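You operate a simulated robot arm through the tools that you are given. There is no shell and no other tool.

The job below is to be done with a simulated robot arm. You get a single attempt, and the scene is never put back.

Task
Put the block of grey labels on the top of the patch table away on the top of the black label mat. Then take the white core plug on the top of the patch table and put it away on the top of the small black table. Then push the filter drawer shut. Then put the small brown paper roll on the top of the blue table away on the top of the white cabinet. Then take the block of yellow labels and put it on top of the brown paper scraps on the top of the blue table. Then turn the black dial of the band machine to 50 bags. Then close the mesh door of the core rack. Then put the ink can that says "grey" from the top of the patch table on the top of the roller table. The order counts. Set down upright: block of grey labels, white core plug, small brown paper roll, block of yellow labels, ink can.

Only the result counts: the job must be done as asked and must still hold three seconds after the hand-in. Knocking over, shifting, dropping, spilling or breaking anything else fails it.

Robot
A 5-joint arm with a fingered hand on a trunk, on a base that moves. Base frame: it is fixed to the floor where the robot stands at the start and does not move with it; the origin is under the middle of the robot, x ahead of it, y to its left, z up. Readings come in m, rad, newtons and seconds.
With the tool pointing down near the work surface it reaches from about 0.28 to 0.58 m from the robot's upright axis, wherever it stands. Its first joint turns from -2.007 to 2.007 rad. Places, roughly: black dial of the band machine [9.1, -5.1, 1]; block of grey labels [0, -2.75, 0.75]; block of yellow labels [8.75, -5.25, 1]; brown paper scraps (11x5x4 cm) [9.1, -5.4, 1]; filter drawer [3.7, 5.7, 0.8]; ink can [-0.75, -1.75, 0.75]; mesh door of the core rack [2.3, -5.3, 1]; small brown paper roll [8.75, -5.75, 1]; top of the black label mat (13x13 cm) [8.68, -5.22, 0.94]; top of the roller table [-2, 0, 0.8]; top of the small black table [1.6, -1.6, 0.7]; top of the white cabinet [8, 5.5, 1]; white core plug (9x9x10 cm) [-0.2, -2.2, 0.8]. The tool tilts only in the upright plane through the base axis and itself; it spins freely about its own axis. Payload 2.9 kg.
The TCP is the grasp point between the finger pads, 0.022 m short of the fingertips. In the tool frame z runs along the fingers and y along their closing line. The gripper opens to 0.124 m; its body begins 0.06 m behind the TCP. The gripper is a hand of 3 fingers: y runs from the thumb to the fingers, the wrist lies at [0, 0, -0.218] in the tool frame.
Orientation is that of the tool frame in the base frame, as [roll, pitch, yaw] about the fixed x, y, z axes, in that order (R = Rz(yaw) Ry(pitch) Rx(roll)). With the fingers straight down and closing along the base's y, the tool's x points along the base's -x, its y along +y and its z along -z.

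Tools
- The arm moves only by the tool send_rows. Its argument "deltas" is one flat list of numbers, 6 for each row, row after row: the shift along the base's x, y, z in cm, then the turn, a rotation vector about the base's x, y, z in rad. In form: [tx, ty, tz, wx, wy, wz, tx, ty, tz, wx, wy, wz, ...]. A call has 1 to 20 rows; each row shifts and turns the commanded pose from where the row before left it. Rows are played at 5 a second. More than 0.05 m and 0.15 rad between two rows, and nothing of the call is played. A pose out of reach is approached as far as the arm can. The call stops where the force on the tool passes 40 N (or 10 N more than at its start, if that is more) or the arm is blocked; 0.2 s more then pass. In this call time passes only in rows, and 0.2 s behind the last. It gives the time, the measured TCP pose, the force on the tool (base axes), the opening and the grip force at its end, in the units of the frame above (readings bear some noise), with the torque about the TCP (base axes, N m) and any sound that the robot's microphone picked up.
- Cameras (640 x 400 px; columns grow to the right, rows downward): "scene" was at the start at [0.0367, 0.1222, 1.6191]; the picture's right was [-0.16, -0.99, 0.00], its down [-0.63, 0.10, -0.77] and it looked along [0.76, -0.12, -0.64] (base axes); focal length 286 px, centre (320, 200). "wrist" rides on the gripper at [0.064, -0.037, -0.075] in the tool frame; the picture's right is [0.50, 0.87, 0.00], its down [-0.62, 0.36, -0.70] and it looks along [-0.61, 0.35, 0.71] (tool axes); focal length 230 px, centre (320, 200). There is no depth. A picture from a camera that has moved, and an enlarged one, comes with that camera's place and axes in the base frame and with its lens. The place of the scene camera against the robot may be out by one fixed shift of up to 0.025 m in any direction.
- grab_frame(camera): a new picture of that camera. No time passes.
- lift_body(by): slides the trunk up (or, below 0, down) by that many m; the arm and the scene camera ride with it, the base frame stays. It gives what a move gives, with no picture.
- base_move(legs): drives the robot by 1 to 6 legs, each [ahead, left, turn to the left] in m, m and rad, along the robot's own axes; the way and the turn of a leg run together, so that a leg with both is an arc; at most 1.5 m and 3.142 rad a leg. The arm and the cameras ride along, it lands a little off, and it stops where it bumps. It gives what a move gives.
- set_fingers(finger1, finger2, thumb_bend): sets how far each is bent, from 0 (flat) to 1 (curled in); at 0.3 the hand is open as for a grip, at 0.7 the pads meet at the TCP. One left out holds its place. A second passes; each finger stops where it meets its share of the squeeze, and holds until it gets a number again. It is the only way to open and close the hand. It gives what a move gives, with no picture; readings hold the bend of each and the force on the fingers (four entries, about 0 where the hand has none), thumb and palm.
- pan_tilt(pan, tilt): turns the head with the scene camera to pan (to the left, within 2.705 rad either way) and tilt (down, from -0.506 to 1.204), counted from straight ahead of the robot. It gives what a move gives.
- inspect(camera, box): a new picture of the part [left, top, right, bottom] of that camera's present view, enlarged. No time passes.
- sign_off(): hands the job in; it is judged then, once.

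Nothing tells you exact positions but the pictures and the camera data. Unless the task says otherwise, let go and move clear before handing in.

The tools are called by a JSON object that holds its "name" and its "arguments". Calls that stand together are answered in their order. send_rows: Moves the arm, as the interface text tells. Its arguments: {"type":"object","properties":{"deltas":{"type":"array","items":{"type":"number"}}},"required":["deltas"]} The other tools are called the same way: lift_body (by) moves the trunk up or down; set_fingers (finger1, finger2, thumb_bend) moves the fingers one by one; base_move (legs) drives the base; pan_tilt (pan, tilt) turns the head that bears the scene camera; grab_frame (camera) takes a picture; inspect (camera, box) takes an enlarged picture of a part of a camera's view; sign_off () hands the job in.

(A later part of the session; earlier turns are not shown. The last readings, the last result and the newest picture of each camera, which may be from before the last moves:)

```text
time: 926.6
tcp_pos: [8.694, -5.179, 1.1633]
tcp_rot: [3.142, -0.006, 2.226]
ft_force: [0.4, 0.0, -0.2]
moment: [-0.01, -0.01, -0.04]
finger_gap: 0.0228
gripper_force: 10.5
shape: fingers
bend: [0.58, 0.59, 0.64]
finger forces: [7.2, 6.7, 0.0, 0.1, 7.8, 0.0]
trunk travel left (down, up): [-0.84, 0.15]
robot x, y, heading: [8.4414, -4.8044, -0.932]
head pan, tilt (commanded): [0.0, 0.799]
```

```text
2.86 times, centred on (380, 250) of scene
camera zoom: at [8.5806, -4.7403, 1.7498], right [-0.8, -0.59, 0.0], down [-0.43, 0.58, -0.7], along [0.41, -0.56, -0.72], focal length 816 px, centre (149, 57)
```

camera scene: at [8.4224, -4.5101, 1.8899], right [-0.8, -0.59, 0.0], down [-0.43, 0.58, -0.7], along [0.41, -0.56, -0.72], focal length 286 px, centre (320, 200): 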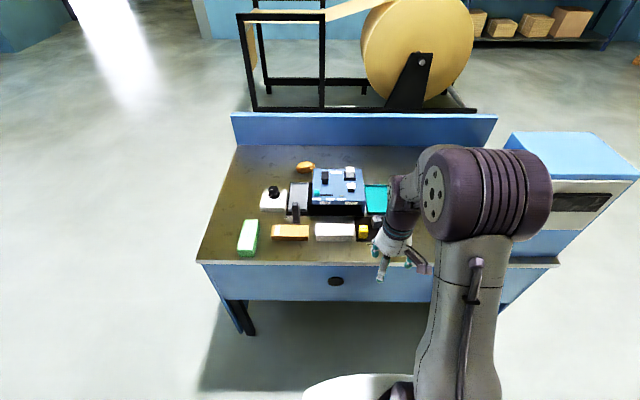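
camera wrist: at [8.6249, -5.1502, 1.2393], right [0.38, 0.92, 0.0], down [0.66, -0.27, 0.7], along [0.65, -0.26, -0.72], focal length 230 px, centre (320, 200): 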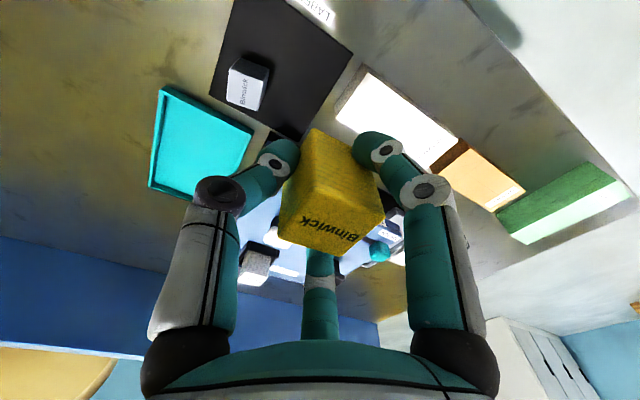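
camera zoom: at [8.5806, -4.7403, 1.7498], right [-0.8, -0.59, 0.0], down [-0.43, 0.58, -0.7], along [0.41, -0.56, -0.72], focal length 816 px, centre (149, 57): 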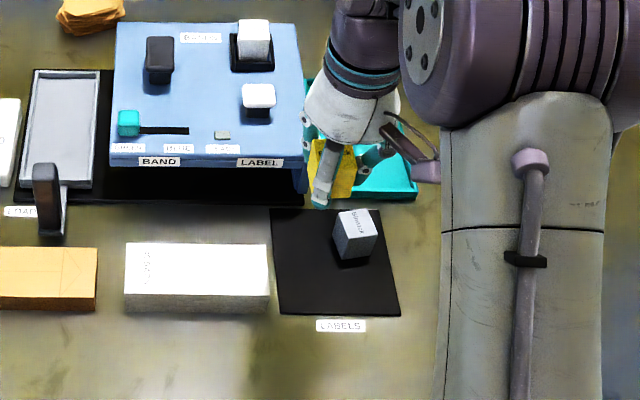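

The grey block stays upright on the mat and the yellow one is held. I'll draw in the arm and drive around the table's left end to its back.

{"name": "send_rows", "arguments": {"deltas": [-2.5, 3.73, 2, 0, 0, 0, -2.5, 3.73, 2, 0, 0, 0]}}

{"name": "base_move", "arguments": {"legs": [[-0.4, 0, 0], [0.237, 0.879, 0], [0.907, 0.635, 0], [1.062, -0.415, 0], [0, 0, 3.13], [0.112, 0.867, 0]]}}

{"name": "pan_tilt", "arguments": {"pan": 0, "tilt": 0.75}}

{"name": "grab_frame", "arguments": {"camera": "scene"}}

```text
time: 927.2
tcp_pos: [8.6421, -5.1025, 1.2048]
tcp_rot: [3.141, -0.005, 2.227]
ft_force: [0.4, 0.5, -0.4]
moment: [0.0, 0.01, 0.01]
finger_gap: 0.0229
gripper_force: 10.9
shape: fingers
bend: [0.58, 0.59, 0.64]
finger forces: [7.1, 6.7, 0.0, 0.1, 7.7, 0.1]
trunk travel left (down, up): [-0.84, 0.15]
robot x, y, heading: [8.4421, -4.8009, -0.933]
head pan, tilt (commanded): [0.0, 0.799]
```

```text
time: 956.2
tcp_pos: [9.4342, -5.7273, 1.2035]
tcp_rot: [3.141, -0.006, -0.901]
ft_force: [0.3, 0.2, -0.5]
moment: [0.0, 0.02, 0.03]
finger_gap: 0.0226
gripper_force: 10.5
shape: fingers
bend: [0.58, 0.59, 0.64]
finger forces: [6.5, 6.3, 0.1, 0.1, 7.7, 0.0]
trunk travel left (down, up): [-0.84, 0.15]
robot x, y, heading: [9.6432, -6.0245, 2.223]
head pan, tilt (commanded): [0.0, 0.799]
```

```text
time: 956.9
tcp_pos: [9.4355, -5.7273, 1.2027]
tcp_rot: [3.141, -0.006, -0.902]
ft_force: [-0.9, 0.0, -0.9]
moment: [-0.03, 0.01, 0.04]
finger_gap: 0.0224
gripper_force: 10.5
shape: fingers
bend: [0.58, 0.59, 0.64]
finger forces: [6.6, 6.3, 0.0, 0.0, 7.6, 0.0]
trunk travel left (down, up): [-0.84, 0.15]
robot x, y, heading: [9.6425, -6.0248, 2.227]
head pan, tilt (commanded): [0.0, 0.75]
```

```text
taken
camera scene: at [9.526, -6.105, 1.7538], right [0.8, 0.61, 0.0], down [0.41, -0.54, -0.73], along [-0.44, 0.58, -0.68], focal length 286 px, centre (320, 200)
```

scene: 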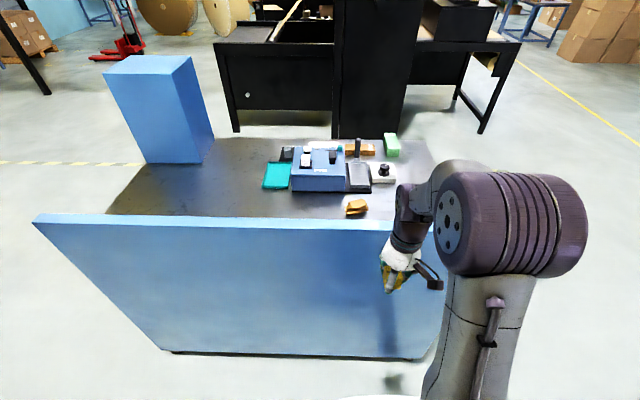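

The scraps are straight ahead, about 0.2 m beyond the panel. I'll drive 0.29 m closer and look with the wrist camera.

{"name": "base_move", "arguments": {"legs": [[0.285, 0, -0.03]]}}

{"name": "grab_frame", "arguments": {"camera": "wrist"}}

{"name": "inspect", "arguments": {"camera": "scene", "box": [260, 150, 460, 300]}}

```text
time: 958.8
tcp_pos: [9.2761, -5.4915, 1.2028]
tcp_rot: [-3.141, -0.007, -0.931]
ft_force: [0.2, -0.5, -0.1]
moment: [-0.03, -0.03, 0.0]
finger_gap: 0.0224
gripper_force: 10.1
shape: fingers
bend: [0.58, 0.59, 0.64]
finger forces: [6.6, 6.3, 0.1, 0.0, 7.7, 0.0]
trunk travel left (down, up): [-0.84, 0.15]
robot x, y, heading: [9.4742, -5.7969, 2.189]
head pan, tilt (commanded): [0.0, 0.75]
```

```text
taken
camera wrist: at [9.3433, -5.5208, 1.2793], right [-0.4, -0.92, 0.0], down [-0.66, 0.29, 0.7], along [-0.64, 0.28, -0.72], focal length 230 px, centre (320, 200)
```

wrist: 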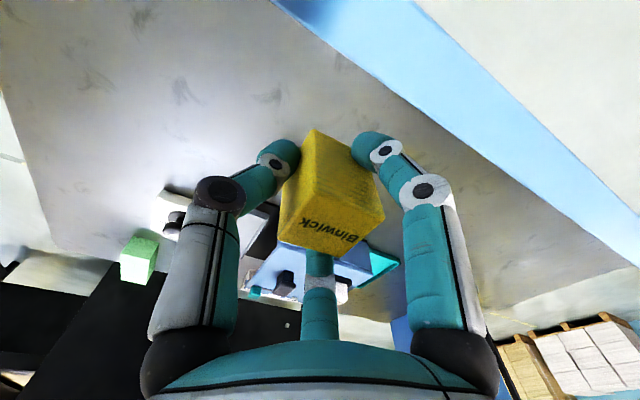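

```text
2.67 times, centred on (360, 225) of scene
camera zoom: at [9.3555, -5.8721, 1.7539], right [0.81, 0.58, 0.0], down [0.4, -0.55, -0.73], along [-0.43, 0.6, -0.68], focal length 762 px, centre (213, 133)
```

zoom: 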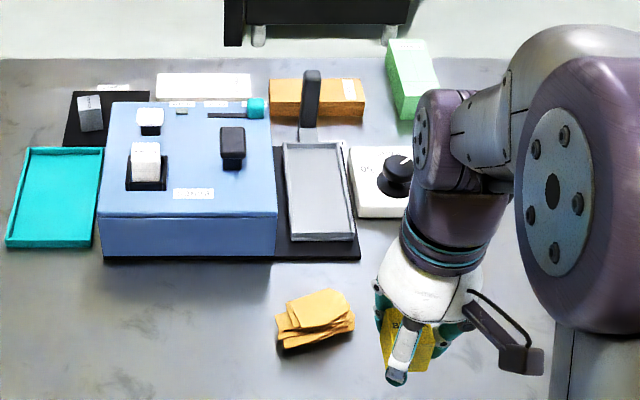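

{"name": "send_rows", "arguments": {"deltas": [3.6, 2.6, 0, 0, 0, 0, 3.6, 2.6, 0, 0, 0, 0]}}

{"name": "grab_frame", "arguments": {"camera": "wrist"}}

{"name": "inspect", "arguments": {"camera": "scene", "box": [300, 210, 400, 290]}}

```text
time: 959.4
tcp_pos: [9.3486, -5.4378, 1.2042]
tcp_rot: [3.137, -0.006, -0.93]
ft_force: [0.5, -1.0, -0.5]
moment: [0.0, 0.01, 0.01]
finger_gap: 0.022
gripper_force: 9.7
shape: fingers
bend: [0.58, 0.59, 0.64]
finger forces: [6.6, 6.4, 0.0, 0.1, 7.6, 0.0]
trunk travel left (down, up): [-0.84, 0.15]
robot x, y, heading: [9.4773, -5.7957, 2.191]
head pan, tilt (commanded): [0.0, 0.75]
```

```text
taken
camera wrist: at [9.4164, -5.4668, 1.2789], right [-0.4, -0.92, 0.01], down [-0.66, 0.29, 0.7], along [-0.64, 0.27, -0.71], focal length 230 px, centre (320, 200)
```

wrist: 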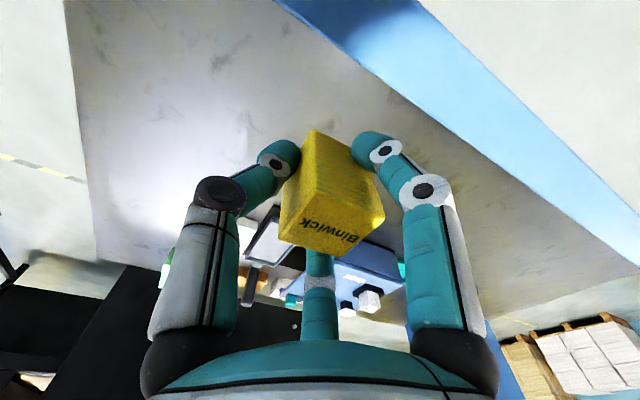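

```text
5.00 times, centred on (350, 250) of scene
camera zoom: at [9.3564, -5.87, 1.754], right [0.81, 0.58, 0.0], down [0.4, -0.56, -0.73], along [-0.43, 0.59, -0.68], focal length 1428 px, centre (170, -50)
```

zoom: 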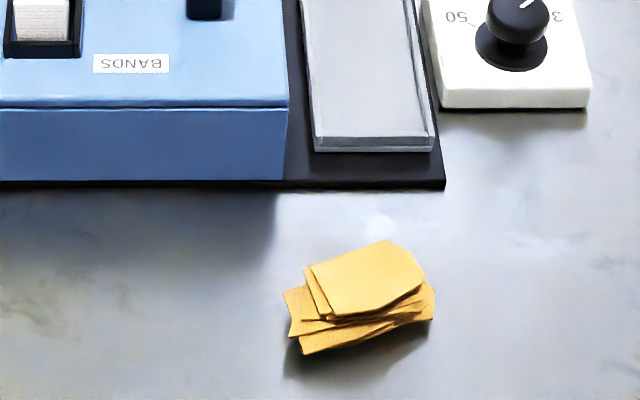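

I'll bring the block above the scraps; from there the wrist camera sees straight down to them.

{"name": "send_rows", "arguments": {"deltas": [-3.73, 1.52, 0, 0, 0, 0, -3.73, 1.52, 0, 0, 0, 0, -3.73, 1.52, 0, 0, 0, 0, -3.73, 1.52, 0, 0, 0, 0, -3.73, 1.52, 0, 0, 0, 0]}}

{"name": "grab_frame", "arguments": {"camera": "wrist"}}

{"name": "inspect", "arguments": {"camera": "wrist", "box": [230, 0, 410, 135]}}

```text
time: 960.6
tcp_pos: [9.1597, -5.3625, 1.2014]
tcp_rot: [-3.14, -0.006, -0.932]
ft_force: [0.2, -0.6, -0.3]
moment: [-0.02, 0.01, 0.0]
finger_gap: 0.0216
gripper_force: 10.4
shape: fingers
bend: [0.58, 0.59, 0.64]
finger forces: [6.7, 6.5, 0.0, 0.1, 7.3, 0.0]
trunk travel left (down, up): [-0.84, 0.15]
robot x, y, heading: [9.4729, -5.7975, 2.192]
head pan, tilt (commanded): [0.0, 0.75]
```

```text
taken
camera wrist: at [9.2272, -5.3913, 1.2786], right [-0.4, -0.92, 0.0], down [-0.66, 0.29, 0.7], along [-0.64, 0.27, -0.72], focal length 230 px, centre (320, 200)
```

wrist: 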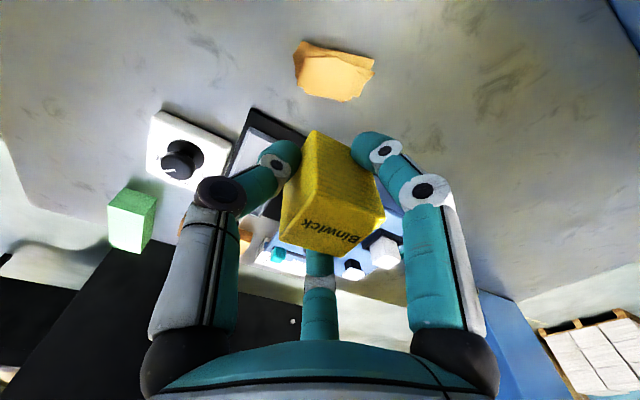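

```text
2.96 times, centred on (320, 68) of wrist
camera zoom: at [9.2272, -5.3913, 1.2786], right [-0.4, -0.92, 0.0], down [-0.66, 0.29, 0.7], along [-0.64, 0.27, -0.72], focal length 682 px, centre (320, 593)
```

zoom: 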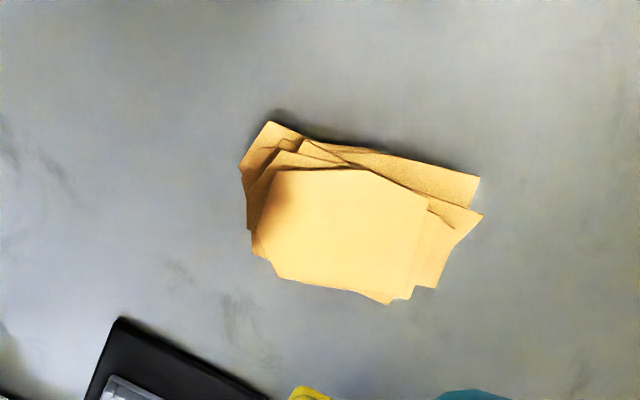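

The top sheet is flat, about 7 cm wide, centred near (9.142, -5.364). I'll shift over it and lower.

{"name": "send_rows", "arguments": {"deltas": [-1.76, -0.12, 0, 0, 0, 0, 0, 0, -4, 0, 0, 0, 0, 0, -4, 0, 0, 0, 0, 0, -4, 0, 0, 0, 0, 0, -2, 0, 0, 0]}}

{"name": "grab_frame", "arguments": {"camera": "wrist"}}

{"name": "inspect", "arguments": {"camera": "scene", "box": [280, 190, 420, 300]}}

```text
time: 961.8
tcp_pos: [9.1428, -5.3643, 1.063]
tcp_rot: [3.142, -0.006, -0.931]
ft_force: [-1.3, 0.5, -0.3]
moment: [0.0, 0.03, -0.01]
finger_gap: 0.0211
gripper_force: 10.2
shape: fingers
bend: [0.59, 0.59, 0.64]
finger forces: [6.6, 6.6, 0.0, 0.0, 6.8, 0.1]
trunk travel left (down, up): [-0.84, 0.15]
robot x, y, heading: [9.4741, -5.799, 2.189]
head pan, tilt (commanded): [0.0, 0.75]
```

```text
taken
camera wrist: at [9.2104, -5.3937, 1.1386], right [-0.4, -0.92, 0.0], down [-0.66, 0.29, 0.7], along [-0.64, 0.28, -0.72], focal length 230 px, centre (320, 200)
```

wrist: 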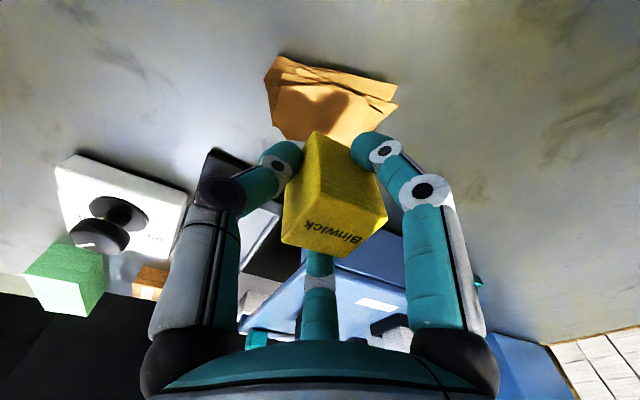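

```text
3.64 times, centred on (350, 245) of scene
camera zoom: at [9.3552, -5.8714, 1.7539], right [0.81, 0.58, 0.0], down [0.4, -0.56, -0.73], along [-0.42, 0.6, -0.68], focal length 1039 px, centre (211, 36)
```

zoom: 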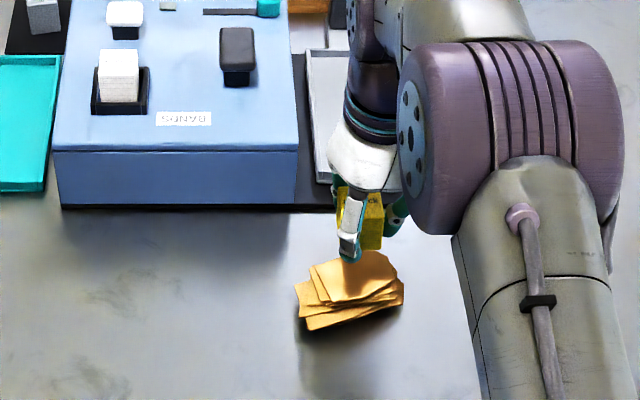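

{"name": "send_rows", "arguments": {"deltas": [0, 0, -2, 0, 0, 0, 0, 0, -1.5, 0, 0, 0]}}

{"name": "grab_frame", "arguments": {"camera": "wrist"}}

{"name": "inspect", "arguments": {"camera": "scene", "box": [300, 200, 400, 290]}}

```text
time: 962.4
tcp_pos: [9.1439, -5.3637, 1.0289]
tcp_rot: [-3.142, -0.006, -0.932]
ft_force: [-0.1, -0.1, -0.4]
moment: [0.0, 0.01, -0.02]
finger_gap: 0.0209
gripper_force: 9.2
shape: fingers
bend: [0.59, 0.59, 0.65]
finger forces: [6.8, 6.6, 0.0, 0.0, 6.8, 0.1]
trunk travel left (down, up): [-0.84, 0.15]
robot x, y, heading: [9.4731, -5.7979, 2.187]
head pan, tilt (commanded): [0.0, 0.75]
```

```text
taken
camera wrist: at [9.2111, -5.3932, 1.1047], right [-0.4, -0.92, 0.0], down [-0.66, 0.29, 0.7], along [-0.64, 0.28, -0.72], focal length 230 px, centre (320, 200)
```

wrist: 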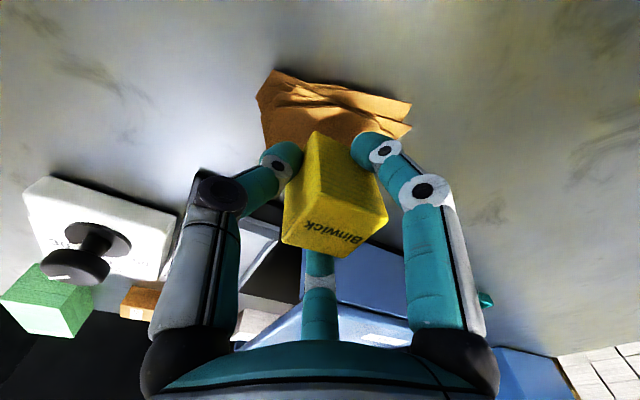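

```text
4.44 times, centred on (350, 245) of scene
camera zoom: at [9.355, -5.8715, 1.7539], right [0.81, 0.58, 0.0], down [0.4, -0.56, -0.73], along [-0.42, 0.6, -0.68], focal length 1270 px, centre (187, 0)
```

zoom: 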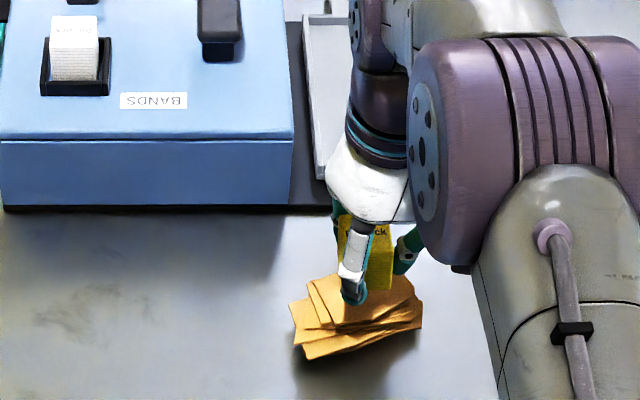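

{"name": "send_rows", "arguments": {"deltas": [0, 0, -0.6, 0, 0, 0]}}

{"name": "send_rows", "arguments": {"deltas": [0, 0, -0.4, 0, 0, 0]}}

{"name": "send_rows", "arguments": {"deltas": [0, 0, -0.3, 0, 0, 0]}}

{"name": "send_rows", "arguments": {"deltas": [0, 0, -0.3, 0, 0, 0]}}

```text
time: 962.8
tcp_pos: [9.1441, -5.3637, 1.0223]
tcp_rot: [3.141, -0.005, -0.931]
ft_force: [0.3, -0.1, -0.5]
moment: [0.0, -0.01, 0.0]
finger_gap: 0.021
gripper_force: 10.5
shape: fingers
bend: [0.59, 0.59, 0.65]
finger forces: [6.7, 6.6, 0.1, 0.0, 6.6, 0.0]
trunk travel left (down, up): [-0.84, 0.15]
robot x, y, heading: [9.4734, -5.7988, 2.189]
head pan, tilt (commanded): [0.0, 0.75]
```

```text
time: 963.2
tcp_pos: [9.144, -5.3633, 1.0196]
tcp_rot: [3.141, -0.004, -0.932]
ft_force: [0.3, -0.7, -1.0]
moment: [-0.02, 0.05, -0.02]
finger_gap: 0.0208
gripper_force: 10.1
shape: fingers
bend: [0.59, 0.59, 0.65]
finger forces: [6.7, 6.5, 0.1, 0.0, 6.7, 0.1]
trunk travel left (down, up): [-0.84, 0.15]
robot x, y, heading: [9.4735, -5.7984, 2.192]
head pan, tilt (commanded): [0.0, 0.75]
```

```text
time: 963.6
tcp_pos: [9.1433, -5.3643, 1.0157]
tcp_rot: [-3.141, -0.006, -0.932]
ft_force: [-0.2, 0.7, -0.9]
moment: [0.03, -0.02, 0.0]
finger_gap: 0.0209
gripper_force: 9.5
shape: fingers
bend: [0.59, 0.59, 0.65]
finger forces: [6.6, 6.6, 0.1, 0.1, 6.7, 0.1]
trunk travel left (down, up): [-0.84, 0.15]
robot x, y, heading: [9.4743, -5.7984, 2.191]
head pan, tilt (commanded): [0.0, 0.75]
```

```text
time: 964.0
tcp_pos: [9.1432, -5.364, 1.0126]
tcp_rot: [3.141, -0.005, -0.932]
ft_force: [0.2, -0.5, -0.8]
moment: [-0.01, -0.03, -0.02]
finger_gap: 0.0209
gripper_force: 10.1
shape: fingers
bend: [0.59, 0.59, 0.65]
finger forces: [6.7, 6.6, 0.0, 0.1, 6.7, 0.0]
trunk travel left (down, up): [-0.84, 0.15]
robot x, y, heading: [9.4691, -5.7996, 2.193]
head pan, tilt (commanded): [0.0, 0.75]
```

{"name": "send_rows", "arguments": {"deltas": [0, 0, -0.3, 0, 0, 0]}}

{"name": "send_rows", "arguments": {"deltas": [0, 0, -0.3, 0, 0, 0]}}

{"name": "grab_frame", "arguments": {"camera": "wrist"}}

{"name": "inspect", "arguments": {"camera": "scene", "box": [320, 220, 390, 290]}}

```text
time: 964.4
tcp_pos: [9.1438, -5.3641, 1.0086]
tcp_rot: [-3.14, -0.005, -0.932]
ft_force: [-0.2, -0.4, 0.8]
moment: [-0.04, 0.01, 0.02]
finger_gap: 0.0211
gripper_force: 10.4
shape: fingers
bend: [0.59, 0.59, 0.65]
finger forces: [6.7, 6.8, 0.0, 0.0, 6.7, 0.0]
trunk travel left (down, up): [-0.84, 0.15]
robot x, y, heading: [9.4718, -5.7995, 2.188]
head pan, tilt (commanded): [0.0, 0.75]
```

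```text
time: 964.8
tcp_pos: [9.1443, -5.3643, 1.0091]
tcp_rot: [3.141, -0.002, -0.932]
ft_force: [0.0, 0.1, 7.6]
moment: [-0.08, 0.09, -0.04]
finger_gap: 0.0208
gripper_force: 13.3
shape: fingers
bend: [0.59, 0.59, 0.64]
finger forces: [9.9, 9.2, 0.0, 0.1, 7.1, 0.0]
trunk travel left (down, up): [-0.84, 0.15]
robot x, y, heading: [9.4769, -5.7971, 2.194]
head pan, tilt (commanded): [0.0, 0.75]
```

```text
taken
camera wrist: at [9.2112, -5.3942, 1.0833], right [-0.4, -0.92, 0.0], down [-0.66, 0.28, 0.7], along [-0.64, 0.28, -0.71], focal length 230 px, centre (320, 200)
```

wrist: 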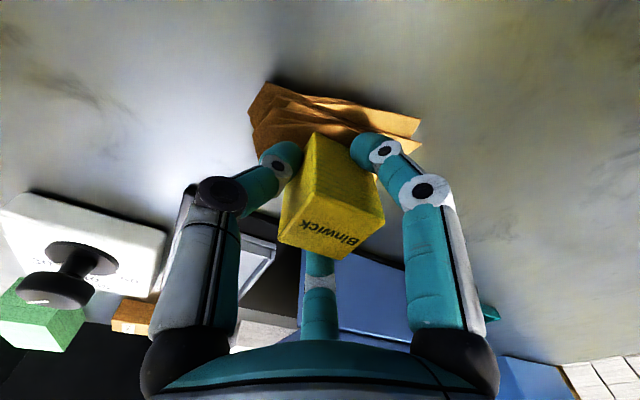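

```text
5.71 times, centred on (355, 255) of scene
camera zoom: at [9.356, -5.8727, 1.754], right [0.81, 0.58, 0.0], down [0.4, -0.55, -0.73], along [-0.43, 0.6, -0.68], focal length 1632 px, centre (120, -114)
```

zoom: 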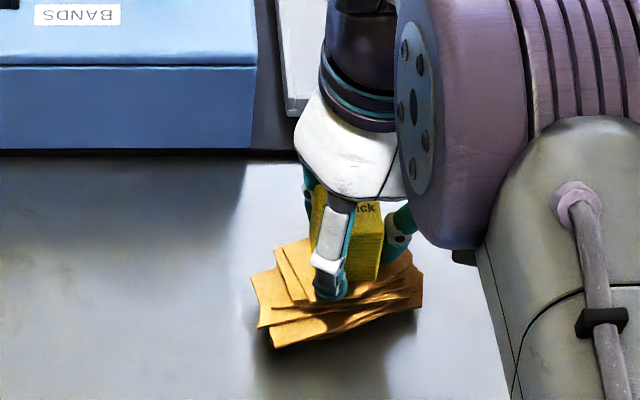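

Contact with the scraps at about 8 N. I'll ease up 2 mm and open in small steps.

{"name": "send_rows", "arguments": {"deltas": [0, 0, 0.2, 0, 0, 0]}}

{"name": "set_fingers", "arguments": {"finger1": 0.55, "finger2": 0.55, "thumb_bend": 0.6}}

{"name": "grab_frame", "arguments": {"camera": "wrist"}}

```text
time: 965.2
tcp_pos: [9.1452, -5.3653, 1.0077]
tcp_rot: [-3.141, -0.006, -0.933]
ft_force: [-0.2, 0.5, 2.2]
moment: [0.01, 0.08, -0.05]
finger_gap: 0.0206
gripper_force: 11.2
shape: fingers
bend: [0.59, 0.59, 0.65]
finger forces: [7.4, 7.8, 0.0, 0.1, 6.7, 0.1]
trunk travel left (down, up): [-0.84, 0.15]
robot x, y, heading: [9.4736, -5.8, 2.195]
head pan, tilt (commanded): [0.0, 0.75]
```

```text
time: 966.2
tcp_pos: [9.1438, -5.3635, 1.0087]
tcp_rot: [-3.141, -0.004, -0.931]
ft_force: [0.4, 0.4, -0.8]
moment: [0.02, 0.02, -0.02]
finger_gap: 0.0289
gripper_force: 0.0
shape: fingers
bend: [0.55, 0.55, 0.6]
finger forces: [0.0, 0.0, 0.1, 0.1, 0.1, 0.0]
trunk travel left (down, up): [-0.84, 0.15]
robot x, y, heading: [9.4746, -5.7953, 2.188]
head pan, tilt (commanded): [0.0, 0.75]
```

```text
taken
camera wrist: at [9.2111, -5.3938, 1.0842], right [-0.4, -0.92, 0.0], down [-0.66, 0.29, 0.7], along [-0.64, 0.28, -0.72], focal length 230 px, centre (320, 200)
```

wrist: 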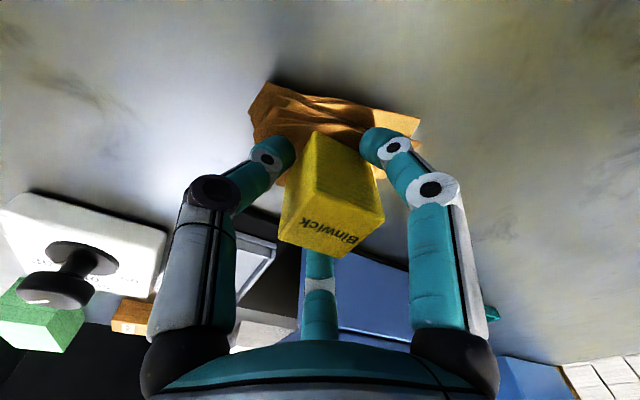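

{"name": "set_fingers", "arguments": {"finger1": 0.53, "finger2": 0.53, "thumb_bend": 0.56}}

{"name": "send_rows", "arguments": {"deltas": [0, 0, 0.4, 0, 0, 0]}}

{"name": "set_fingers", "arguments": {"finger1": 0.47, "finger2": 0.47, "thumb_bend": 0.5}}

{"name": "grab_frame", "arguments": {"camera": "wrist"}}

```text
time: 967.2
tcp_pos: [9.1438, -5.3647, 1.0083]
tcp_rot: [-3.141, -0.006, -0.931]
ft_force: [-0.4, -0.4, -0.7]
moment: [0.01, 0.01, 0.03]
finger_gap: 0.037
gripper_force: 0.1
shape: fingers
bend: [0.53, 0.53, 0.56]
finger forces: [0.0, 0.0, 0.0, 0.0, 0.0, 0.0]
trunk travel left (down, up): [-0.84, 0.15]
robot x, y, heading: [9.4769, -5.7959, 2.193]
head pan, tilt (commanded): [0.0, 0.75]
```

```text
time: 967.6
tcp_pos: [9.145, -5.3639, 1.0114]
tcp_rot: [3.14, -0.007, -0.933]
ft_force: [0.3, 0.0, 0.4]
moment: [-0.01, -0.02, -0.02]
finger_gap: 0.0365
gripper_force: 0.0
shape: fingers
bend: [0.53, 0.53, 0.56]
finger forces: [0.0, 0.0, 0.0, 0.0, 0.1, 0.1]
trunk travel left (down, up): [-0.84, 0.15]
robot x, y, heading: [9.4751, -5.7959, 2.192]
head pan, tilt (commanded): [0.0, 0.75]
```

```text
time: 968.6
tcp_pos: [9.1451, -5.3642, 1.013]
tcp_rot: [-3.141, -0.005, -0.931]
ft_force: [1.0, 0.4, 0.7]
moment: [-0.05, 0.04, -0.01]
finger_gap: 0.0534
gripper_force: 0.1
shape: fingers
bend: [0.47, 0.47, 0.5]
finger forces: [0.0, 0.1, 0.1, 0.1, 0.0, 0.0]
trunk travel left (down, up): [-0.84, 0.15]
robot x, y, heading: [9.4747, -5.7965, 2.193]
head pan, tilt (commanded): [0.0, 0.75]
```

```text
taken
camera wrist: at [9.2112, -5.3936, 1.0881], right [-0.4, -0.92, 0.0], down [-0.66, 0.29, 0.7], along [-0.64, 0.28, -0.72], focal length 230 px, centre (320, 200)
```

wrist: 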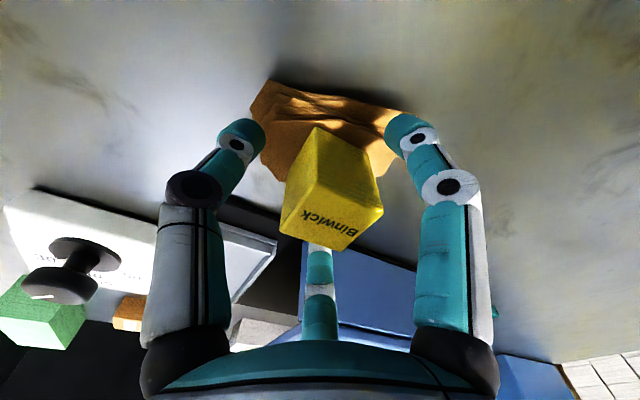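

The yellow block stands freely on the scraps. Rise straight up.

{"name": "send_rows", "arguments": {"deltas": [0, 0, 1, 0, 0, 0, 0, 0, 2, 0, 0, 0, 0, 0, 3, 0, 0, 0, 0, 0, 4, 0, 0, 0, 0, 0, 4, 0, 0, 0, 0, 0, 4, 0, 0, 0]}}

{"name": "inspect", "arguments": {"camera": "scene", "box": [280, 180, 430, 300]}}

{"name": "grab_frame", "arguments": {"camera": "wrist"}}

```text
time: 970.0
tcp_pos: [9.1443, -5.3651, 1.1935]
tcp_rot: [3.14, -0.005, -0.931]
ft_force: [0.1, 0.3, -0.3]
moment: [0.03, 0.02, 0.01]
finger_gap: 0.0538
gripper_force: 0.1
shape: fingers
bend: [0.47, 0.47, 0.5]
finger forces: [0.0, 0.1, 0.0, 0.1, 0.0, 0.0]
trunk travel left (down, up): [-0.84, 0.15]
robot x, y, heading: [9.4762, -5.7974, 2.194]
head pan, tilt (commanded): [0.0, 0.75]
```

```text
3.33 times, centred on (355, 240) of scene
camera zoom: at [9.3556, -5.8722, 1.7538], right [0.81, 0.58, 0.0], down [0.4, -0.55, -0.73], along [-0.43, 0.6, -0.68], focal length 952 px, centre (203, 67)
```

zoom: 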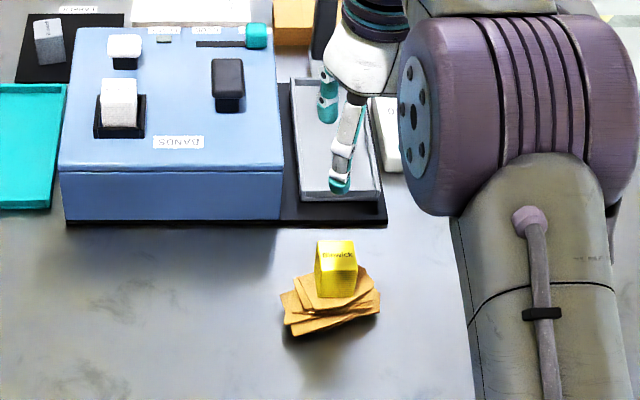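

```text
taken
camera wrist: at [9.2116, -5.3943, 1.2687], right [-0.4, -0.92, 0.0], down [-0.66, 0.29, 0.7], along [-0.64, 0.28, -0.72], focal length 230 px, centre (320, 200)
```

wrist: 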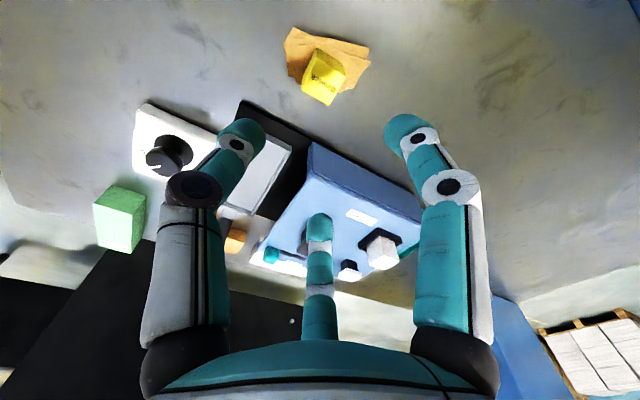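

The yellow block stands upright on the scraps. Next the dial, best reached from the table's left end; I'll retract and drive around there.

{"name": "send_rows", "arguments": {"deltas": [2.9, -3.8, 0.5, 0, 0, 0, 2.9, -3.8, 0.5, 0, 0, 0, 2.9, -3.8, 0.5, 0, 0, 0]}}

{"name": "base_move", "arguments": {"legs": [[-0.35, 0, 0], [0.058, -0.743, 0], [0.76, -0.484, 0], [0, 0, 1.581], [0.25, -0.27, 0]]}}

{"name": "pan_tilt", "arguments": {"pan": 0, "tilt": 0.8}}

{"name": "grab_frame", "arguments": {"camera": "scene"}}

```text
time: 970.8
tcp_pos: [9.2337, -5.4804, 1.2084]
tcp_rot: [3.141, -0.001, -0.932]
ft_force: [-0.3, -0.2, 0.4]
moment: [0.04, -0.04, 0.02]
finger_gap: 0.0535
gripper_force: 0.1
shape: fingers
bend: [0.47, 0.47, 0.5]
finger forces: [0.0, 0.1, 0.0, 0.1, 0.1, 0.0]
trunk travel left (down, up): [-0.84, 0.15]
robot x, y, heading: [9.4743, -5.8004, 2.193]
head pan, tilt (commanded): [0.0, 0.75]
```

```text
time: 986.9
tcp_pos: [9.5214, -4.8811, 1.2077]
tcp_rot: [3.141, -0.003, 0.663]
ft_force: [1.0, 0.5, -0.6]
moment: [0.0, 0.02, -0.02]
finger_gap: 0.0532
gripper_force: 0.1
shape: fingers
bend: [0.47, 0.47, 0.5]
finger forces: [0.1, 0.0, 0.0, 0.0, 0.0, 0.1]
trunk travel left (down, up): [-0.84, 0.15]
robot x, y, heading: [9.834, -4.634, -2.499]
head pan, tilt (commanded): [0.0, 0.75]
```

```text
time: 987.6
tcp_pos: [9.5213, -4.8808, 1.2075]
tcp_rot: [-3.141, -0.005, 0.662]
ft_force: [-0.3, -0.5, 0.5]
moment: [0.01, -0.01, 0.0]
finger_gap: 0.0536
gripper_force: 0.0
shape: fingers
bend: [0.47, 0.47, 0.5]
finger forces: [0.1, 0.0, 0.1, 0.1, 0.0, 0.1]
trunk travel left (down, up): [-0.84, 0.15]
robot x, y, heading: [9.836, -4.6278, -2.501]
head pan, tilt (commanded): [0.0, 0.799]
```

```text
taken
camera scene: at [9.9168, -4.7694, 1.7499], right [-0.6, 0.8, 0.0], down [0.57, 0.43, -0.7], along [-0.56, -0.42, -0.72], focal length 286 px, centre (320, 200)
```

scene: 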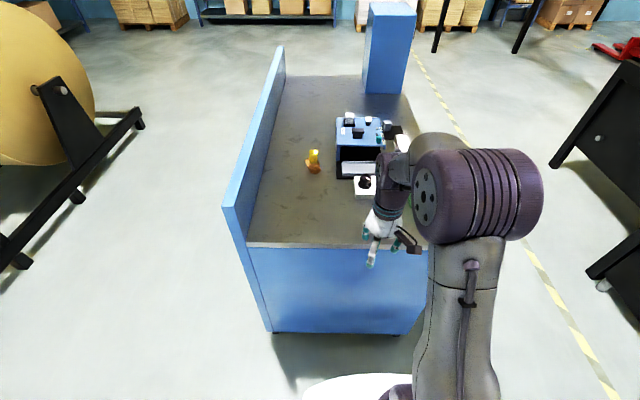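

The dial is about 0.84 m ahead. I'll drive 0.3 m closer and look with the wrist camera.

{"name": "base_move", "arguments": {"legs": [[0.295, 0, 0]]}}

{"name": "grab_frame", "arguments": {"camera": "wrist"}}

{"name": "inspect", "arguments": {"camera": "scene", "box": [270, 150, 450, 290]}}

```text
time: 989.6
tcp_pos: [9.2879, -5.0574, 1.2082]
tcp_rot: [-3.141, -0.004, 0.661]
ft_force: [0.0, 0.4, 0.5]
moment: [0.0, 0.02, 0.0]
finger_gap: 0.0535
gripper_force: 0.0
shape: fingers
bend: [0.47, 0.47, 0.5]
finger forces: [0.0, 0.1, 0.0, 0.0, 0.0, 0.1]
trunk travel left (down, up): [-0.84, 0.15]
robot x, y, heading: [9.6007, -4.8048, -2.499]
head pan, tilt (commanded): [0.0, 0.799]
```

```text
taken
camera wrist: at [9.3142, -4.9892, 1.2828], right [0.93, -0.38, 0.0], down [-0.27, -0.66, 0.7], along [-0.26, -0.65, -0.72], focal length 230 px, centre (320, 200)
```

wrist: 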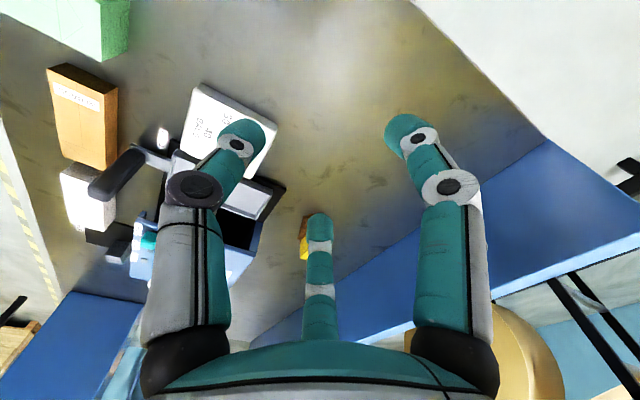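

```text
2.86 times, centred on (360, 220) of scene
camera zoom: at [9.6828, -4.9452, 1.7499], right [-0.6, 0.8, 0.0], down [0.57, 0.43, -0.7], along [-0.56, -0.42, -0.72], focal length 816 px, centre (206, 143)
```

zoom: 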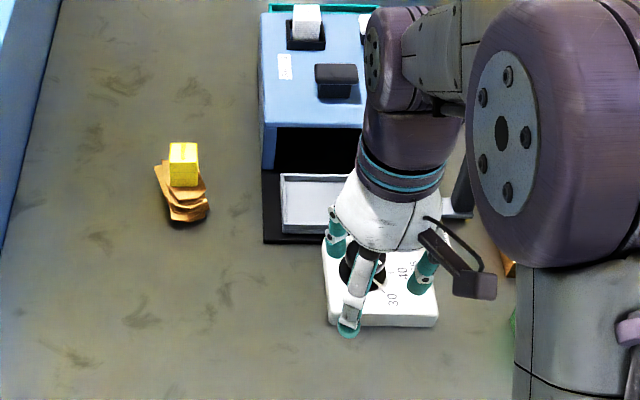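

{"name": "send_rows", "arguments": {"deltas": [-3.4, -1.95, 0, 0, 0, 0, -3.4, -1.95, 0, 0, 0, 0, -3.4, -1.95, 0, 0, 0, 0, -3.3, -1.9, 0, 0, 0, 0]}}

{"name": "grab_frame", "arguments": {"camera": "wrist"}}

{"name": "inspect", "arguments": {"camera": "wrist", "box": [220, 0, 420, 130]}}

```text
time: 990.6
tcp_pos: [9.1505, -5.1358, 1.2057]
tcp_rot: [-3.141, -0.01, 0.662]
ft_force: [-1.0, -0.3, 0.5]
moment: [0.03, 0.0, -0.02]
finger_gap: 0.0532
gripper_force: 0.0
shape: fingers
bend: [0.47, 0.47, 0.5]
finger forces: [0.0, 0.0, 0.1, 0.1, 0.0, 0.0]
trunk travel left (down, up): [-0.84, 0.15]
robot x, y, heading: [9.6013, -4.8097, -2.497]
head pan, tilt (commanded): [0.0, 0.799]
```

```text
taken
camera wrist: at [9.1775, -5.0682, 1.2821], right [0.93, -0.38, 0.01], down [-0.27, -0.66, 0.7], along [-0.26, -0.65, -0.72], focal length 230 px, centre (320, 200)
```

wrist: 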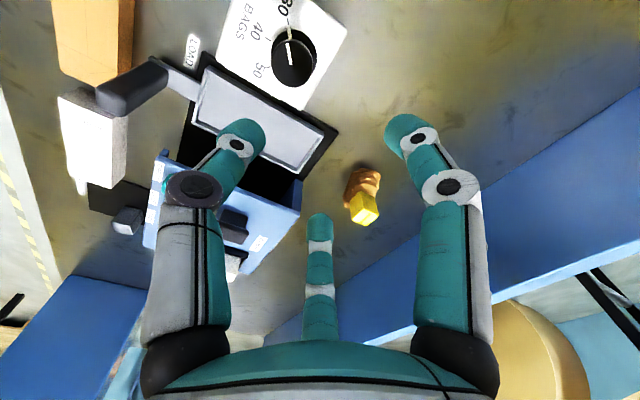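

```text
3.08 times, centred on (320, 65) of wrist
camera zoom: at [9.1775, -5.0682, 1.2821], right [0.93, -0.38, 0.01], down [-0.27, -0.66, 0.7], along [-0.26, -0.65, -0.72], focal length 708 px, centre (320, 615)
```

zoom: 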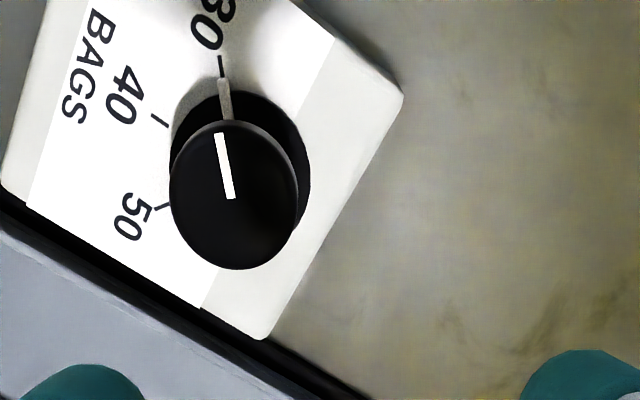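

I can read the dial: the pointer is at 30, and 50 is about 106° counter-clockwise (seen from above). Its axis is near (9.126, -5.118). I'll pre-turn the wrist by -0.92 rad, centre over the dial and lower part way.

{"name": "send_rows", "arguments": {"deltas": [-0.5, 0.36, 0, 0, 0.005, -0.1314, -0.5, 0.36, 0, 0, 0.005, -0.1314, -0.5, 0.36, 0, 0, 0, -0.1314, -0.5, 0.37, 0, 0, 0, -0.1314, -0.48, 0.37, 0, 0, 0, -0.1314, 0, 0, -3, 0, 0, -0.1314, 0, 0, -3, 0, 0, -0.1314]}}

{"name": "grab_frame", "arguments": {"camera": "wrist"}}

{"name": "inspect", "arguments": {"camera": "wrist", "box": [220, 10, 420, 150]}}

```text
time: 992.2
tcp_pos: [9.1272, -5.1174, 1.1463]
tcp_rot: [-3.141, 0.0, -0.26]
ft_force: [0.0, -0.4, -0.1]
moment: [-0.03, 0.01, 0.02]
finger_gap: 0.0534
gripper_force: 0.0
shape: fingers
bend: [0.47, 0.47, 0.5]
finger forces: [0.0, 0.0, 0.0, 0.0, 0.0, 0.0]
trunk travel left (down, up): [-0.84, 0.15]
robot x, y, heading: [9.5999, -4.8052, -2.501]
head pan, tilt (commanded): [0.0, 0.799]
```

```text
taken
camera wrist: at [9.1979, -5.0979, 1.2217], right [0.26, -0.97, 0.0], down [-0.69, -0.19, 0.7], along [-0.68, -0.18, -0.71], focal length 230 px, centre (320, 200)
```

wrist: 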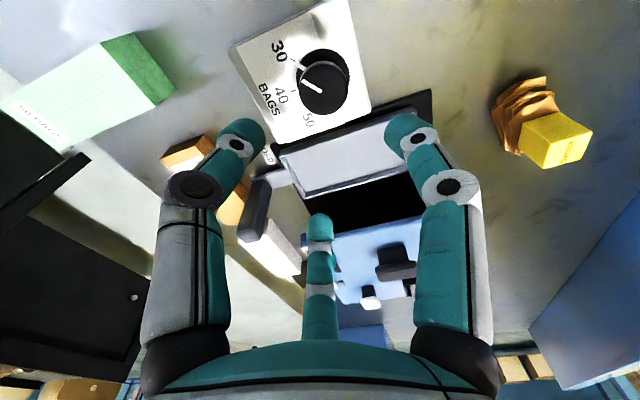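

```text
2.86 times, centred on (320, 80) of wrist
camera zoom: at [9.1979, -5.0979, 1.2217], right [0.26, -0.97, 0.0], down [-0.69, -0.19, 0.7], along [-0.68, -0.18, -0.71], focal length 657 px, centre (320, 543)
```

zoom: 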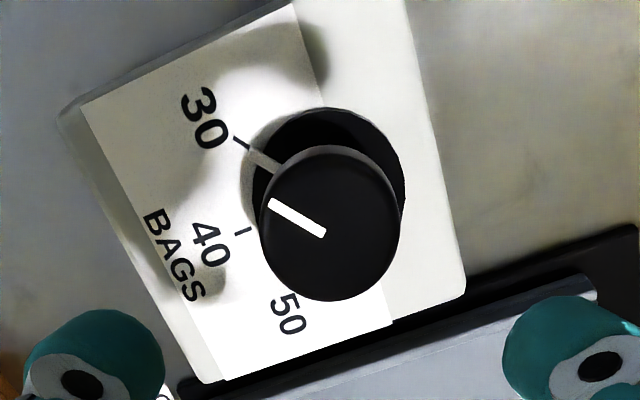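

{"name": "set_fingers", "arguments": {"finger1": 0.42, "finger2": 0.42, "thumb_bend": 0.42}}

{"name": "send_rows", "arguments": {"deltas": [0.37, -0.22, -3, 0, 0, 0, 0, 0, -3, 0, 0, 0, 0, 0, -2.5, 0, 0, 0]}}

{"name": "grab_frame", "arguments": {"camera": "wrist"}}

{"name": "inspect", "arguments": {"camera": "wrist", "box": [220, 40, 420, 190]}}

```text
time: 993.2
tcp_pos: [9.1279, -5.1157, 1.1464]
tcp_rot: [-3.14, 0.0, -0.26]
ft_force: [0.0, -0.1, 0.0]
moment: [0.03, 0.0, -0.03]
finger_gap: 0.0716
gripper_force: 0.0
shape: fingers
bend: [0.42, 0.42, 0.42]
finger forces: [0.1, 0.0, 0.0, 0.1, 0.0, 0.0]
trunk travel left (down, up): [-0.84, 0.15]
robot x, y, heading: [9.5992, -4.8095, -2.494]
head pan, tilt (commanded): [0.0, 0.799]
```

```text
time: 994.0
tcp_pos: [9.1315, -5.1203, 1.0601]
tcp_rot: [-3.14, 0.002, -0.258]
ft_force: [0.1, 0.1, 0.6]
moment: [0.01, -0.01, 0.04]
finger_gap: 0.0713
gripper_force: 0.1
shape: fingers
bend: [0.42, 0.42, 0.42]
finger forces: [0.0, 0.1, 0.0, 0.0, 0.1, 0.1]
trunk travel left (down, up): [-0.84, 0.15]
robot x, y, heading: [9.6015, -4.8089, -2.497]
head pan, tilt (commanded): [0.0, 0.799]
```

```text
taken
camera wrist: at [9.2021, -5.0999, 1.1366], right [0.26, -0.96, 0.0], down [-0.69, -0.19, 0.7], along [-0.68, -0.18, -0.71], focal length 230 px, centre (320, 200)
```

wrist: 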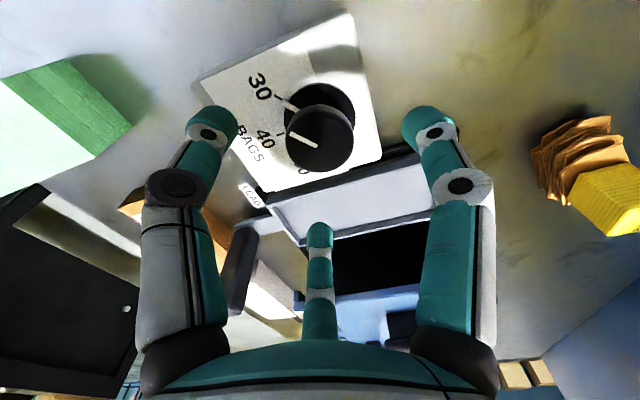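

```text
2.67 times, centred on (320, 115) of wrist
camera zoom: at [9.2021, -5.0999, 1.1366], right [0.26, -0.96, 0.0], down [-0.69, -0.19, 0.7], along [-0.68, -0.18, -0.71], focal length 614 px, centre (320, 427)
```

zoom: 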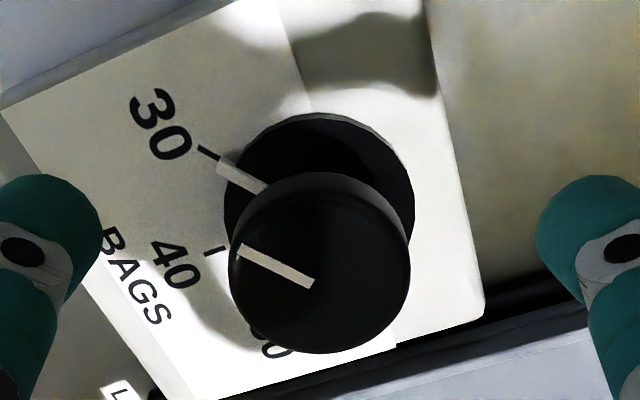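

Well centred. Down to the knob.

{"name": "send_rows", "arguments": {"deltas": [0.2, 0, -2, 0, 0, 0, 0, 0, -1.5, 0, 0, 0, 0, 0, -0.6, 0, 0, 0]}}

{"name": "grab_frame", "arguments": {"camera": "wrist"}}

{"name": "inspect", "arguments": {"camera": "scene", "box": [300, 170, 440, 280]}}

```text
time: 994.8
tcp_pos: [9.1343, -5.1198, 1.0203]
tcp_rot: [-3.141, 0.001, -0.258]
ft_force: [0.8, 0.5, 0.0]
moment: [0.0, -0.03, 0.03]
finger_gap: 0.0714
gripper_force: 0.0
shape: fingers
bend: [0.42, 0.42, 0.42]
finger forces: [0.0, 0.1, 0.0, 0.0, 0.0, 0.1]
trunk travel left (down, up): [-0.84, 0.15]
robot x, y, heading: [9.5975, -4.81, -2.502]
head pan, tilt (commanded): [0.0, 0.799]
```

```text
taken
camera wrist: at [9.2039, -5.1001, 1.0963], right [0.26, -0.96, 0.0], down [-0.69, -0.19, 0.7], along [-0.68, -0.18, -0.71], focal length 230 px, centre (320, 200)
```

wrist: 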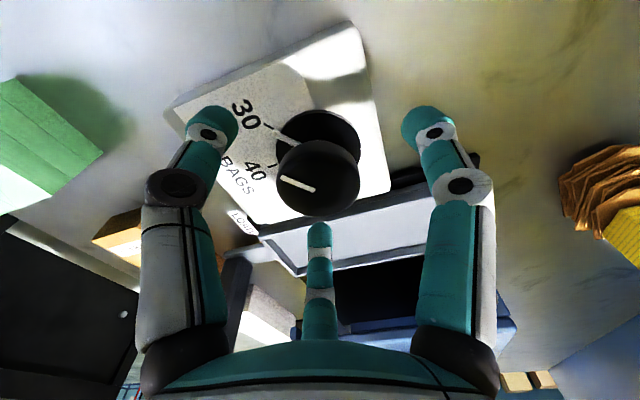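

```text
3.64 times, centred on (370, 225) of scene
camera zoom: at [9.6824, -4.9454, 1.7499], right [-0.6, 0.8, 0.0], down [0.57, 0.43, -0.7], along [-0.56, -0.42, -0.72], focal length 1039 px, centre (138, 109)
```

zoom: 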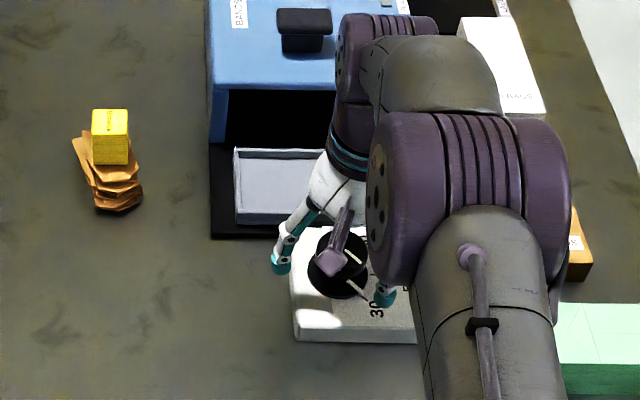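

{"name": "send_rows", "arguments": {"deltas": [0, 0, -0.6, 0, 0, 0, 0, 0, -0.6, 0, 0, 0]}}

{"name": "set_fingers", "arguments": {"finger1": 0.55, "finger2": 0.55, "thumb_bend": 0.55}}

{"name": "grab_frame", "arguments": {"camera": "wrist"}}

```text
time: 995.4
tcp_pos: [9.1336, -5.118, 1.0093]
tcp_rot: [-3.141, 0.001, -0.258]
ft_force: [0.4, -0.1, -0.1]
moment: [0.02, 0.01, -0.03]
finger_gap: 0.0715
gripper_force: 0.0
shape: fingers
bend: [0.42, 0.42, 0.42]
finger forces: [0.0, 0.1, 0.1, 0.0, 0.1, 0.2]
trunk travel left (down, up): [-0.84, 0.15]
robot x, y, heading: [9.5982, -4.8076, -2.493]
head pan, tilt (commanded): [0.0, 0.799]
```

```text
time: 996.4
tcp_pos: [9.1319, -5.1187, 1.0082]
tcp_rot: [-3.14, -0.001, -0.261]
ft_force: [-1.9, 0.0, -1.6]
moment: [0.03, 0.01, 0.01]
finger_gap: 0.0365
gripper_force: 0.3
shape: fingers
bend: [0.55, 0.53, 0.55]
finger forces: [0.0, 1.2, 0.1, 0.0, 0.0, 0.1]
trunk travel left (down, up): [-0.84, 0.15]
robot x, y, heading: [9.5982, -4.808, -2.497]
head pan, tilt (commanded): [0.0, 0.799]
```

```text
taken
camera wrist: at [9.2036, -5.0999, 1.0841], right [0.26, -0.96, 0.0], down [-0.69, -0.19, 0.7], along [-0.68, -0.18, -0.71], focal length 230 px, centre (320, 200)
```

wrist: 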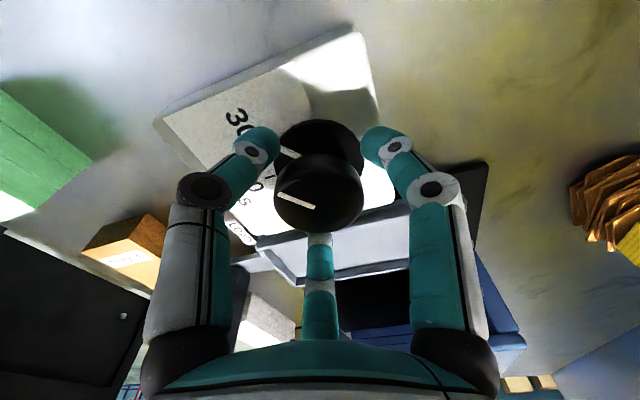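

{"name": "set_fingers", "arguments": {"finger1": 0.66, "finger2": 0.66, "thumb_bend": 0.66}}

{"name": "grab_frame", "arguments": {"camera": "wrist"}}

```text
time: 997.4
tcp_pos: [9.1321, -5.1191, 1.0092]
tcp_rot: [-3.14, 0.0, -0.26]
ft_force: [-2.0, 0.4, -4.0]
moment: [0.04, -0.04, 0.01]
finger_gap: 0.0202
gripper_force: 8.4
shape: fingers
bend: [0.61, 0.55, 0.62]
finger forces: [3.4, 8.2, 0.0, 0.0, 6.2, 0.0]
trunk travel left (down, up): [-0.84, 0.15]
robot x, y, heading: [9.6013, -4.8047, -2.501]
head pan, tilt (commanded): [0.0, 0.799]
```

```text
taken
camera wrist: at [9.2031, -5.0998, 1.0838], right [0.26, -0.96, 0.0], down [-0.69, -0.19, 0.7], along [-0.68, -0.18, -0.71], focal length 230 px, centre (320, 200)
```

wrist: 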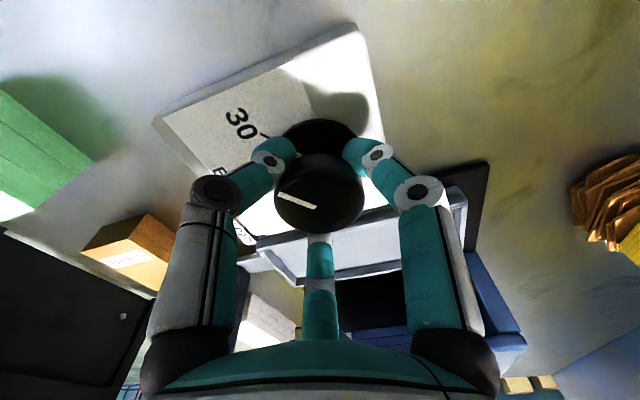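

{"name": "set_fingers", "arguments": {"finger1": 0.53, "finger2": 0.5, "thumb_bend": 0.53}}

{"name": "send_rows", "arguments": {"deltas": [-0.3, -0.07, 0, 0, 0, 0]}}

{"name": "set_fingers", "arguments": {"finger1": 0.68, "finger2": 0.68, "thumb_bend": 0.68}}

```text
time: 998.4
tcp_pos: [9.1346, -5.1191, 1.0085]
tcp_rot: [-3.139, -0.001, -0.257]
ft_force: [-0.8, 0.3, 0.3]
moment: [0.04, -0.01, -0.02]
finger_gap: 0.041
gripper_force: 0.1
shape: fingers
bend: [0.53, 0.5, 0.53]
finger forces: [0.1, 0.0, 0.0, 0.0, 0.0, 0.1]
trunk travel left (down, up): [-0.84, 0.15]
robot x, y, heading: [9.5997, -4.8096, -2.498]
head pan, tilt (commanded): [0.0, 0.799]
```

```text
time: 998.8
tcp_pos: [9.1304, -5.1191, 1.009]
tcp_rot: [-3.139, -0.001, -0.258]
ft_force: [0.2, -1.3, -0.8]
moment: [-0.02, 0.0, -0.01]
finger_gap: 0.0408
gripper_force: 0.0
shape: fingers
bend: [0.53, 0.5, 0.53]
finger forces: [0.0, 0.1, 0.1, 0.1, 0.0, 0.0]
trunk travel left (down, up): [-0.84, 0.15]
robot x, y, heading: [9.5993, -4.8076, -2.494]
head pan, tilt (commanded): [0.0, 0.799]
```

```text
time: 999.8
tcp_pos: [9.1291, -5.1183, 1.0082]
tcp_rot: [-3.14, -0.001, -0.259]
ft_force: [1.2, 3.3, -5.2]
moment: [0.08, -0.03, -0.01]
finger_gap: 0.0224
gripper_force: 11.9
shape: fingers
bend: [0.6, 0.57, 0.61]
finger forces: [5.8, 8.3, 0.1, 0.0, 10.0, 0.0]
trunk travel left (down, up): [-0.84, 0.15]
robot x, y, heading: [9.6027, -4.8065, -2.498]
head pan, tilt (commanded): [0.0, 0.799]
```

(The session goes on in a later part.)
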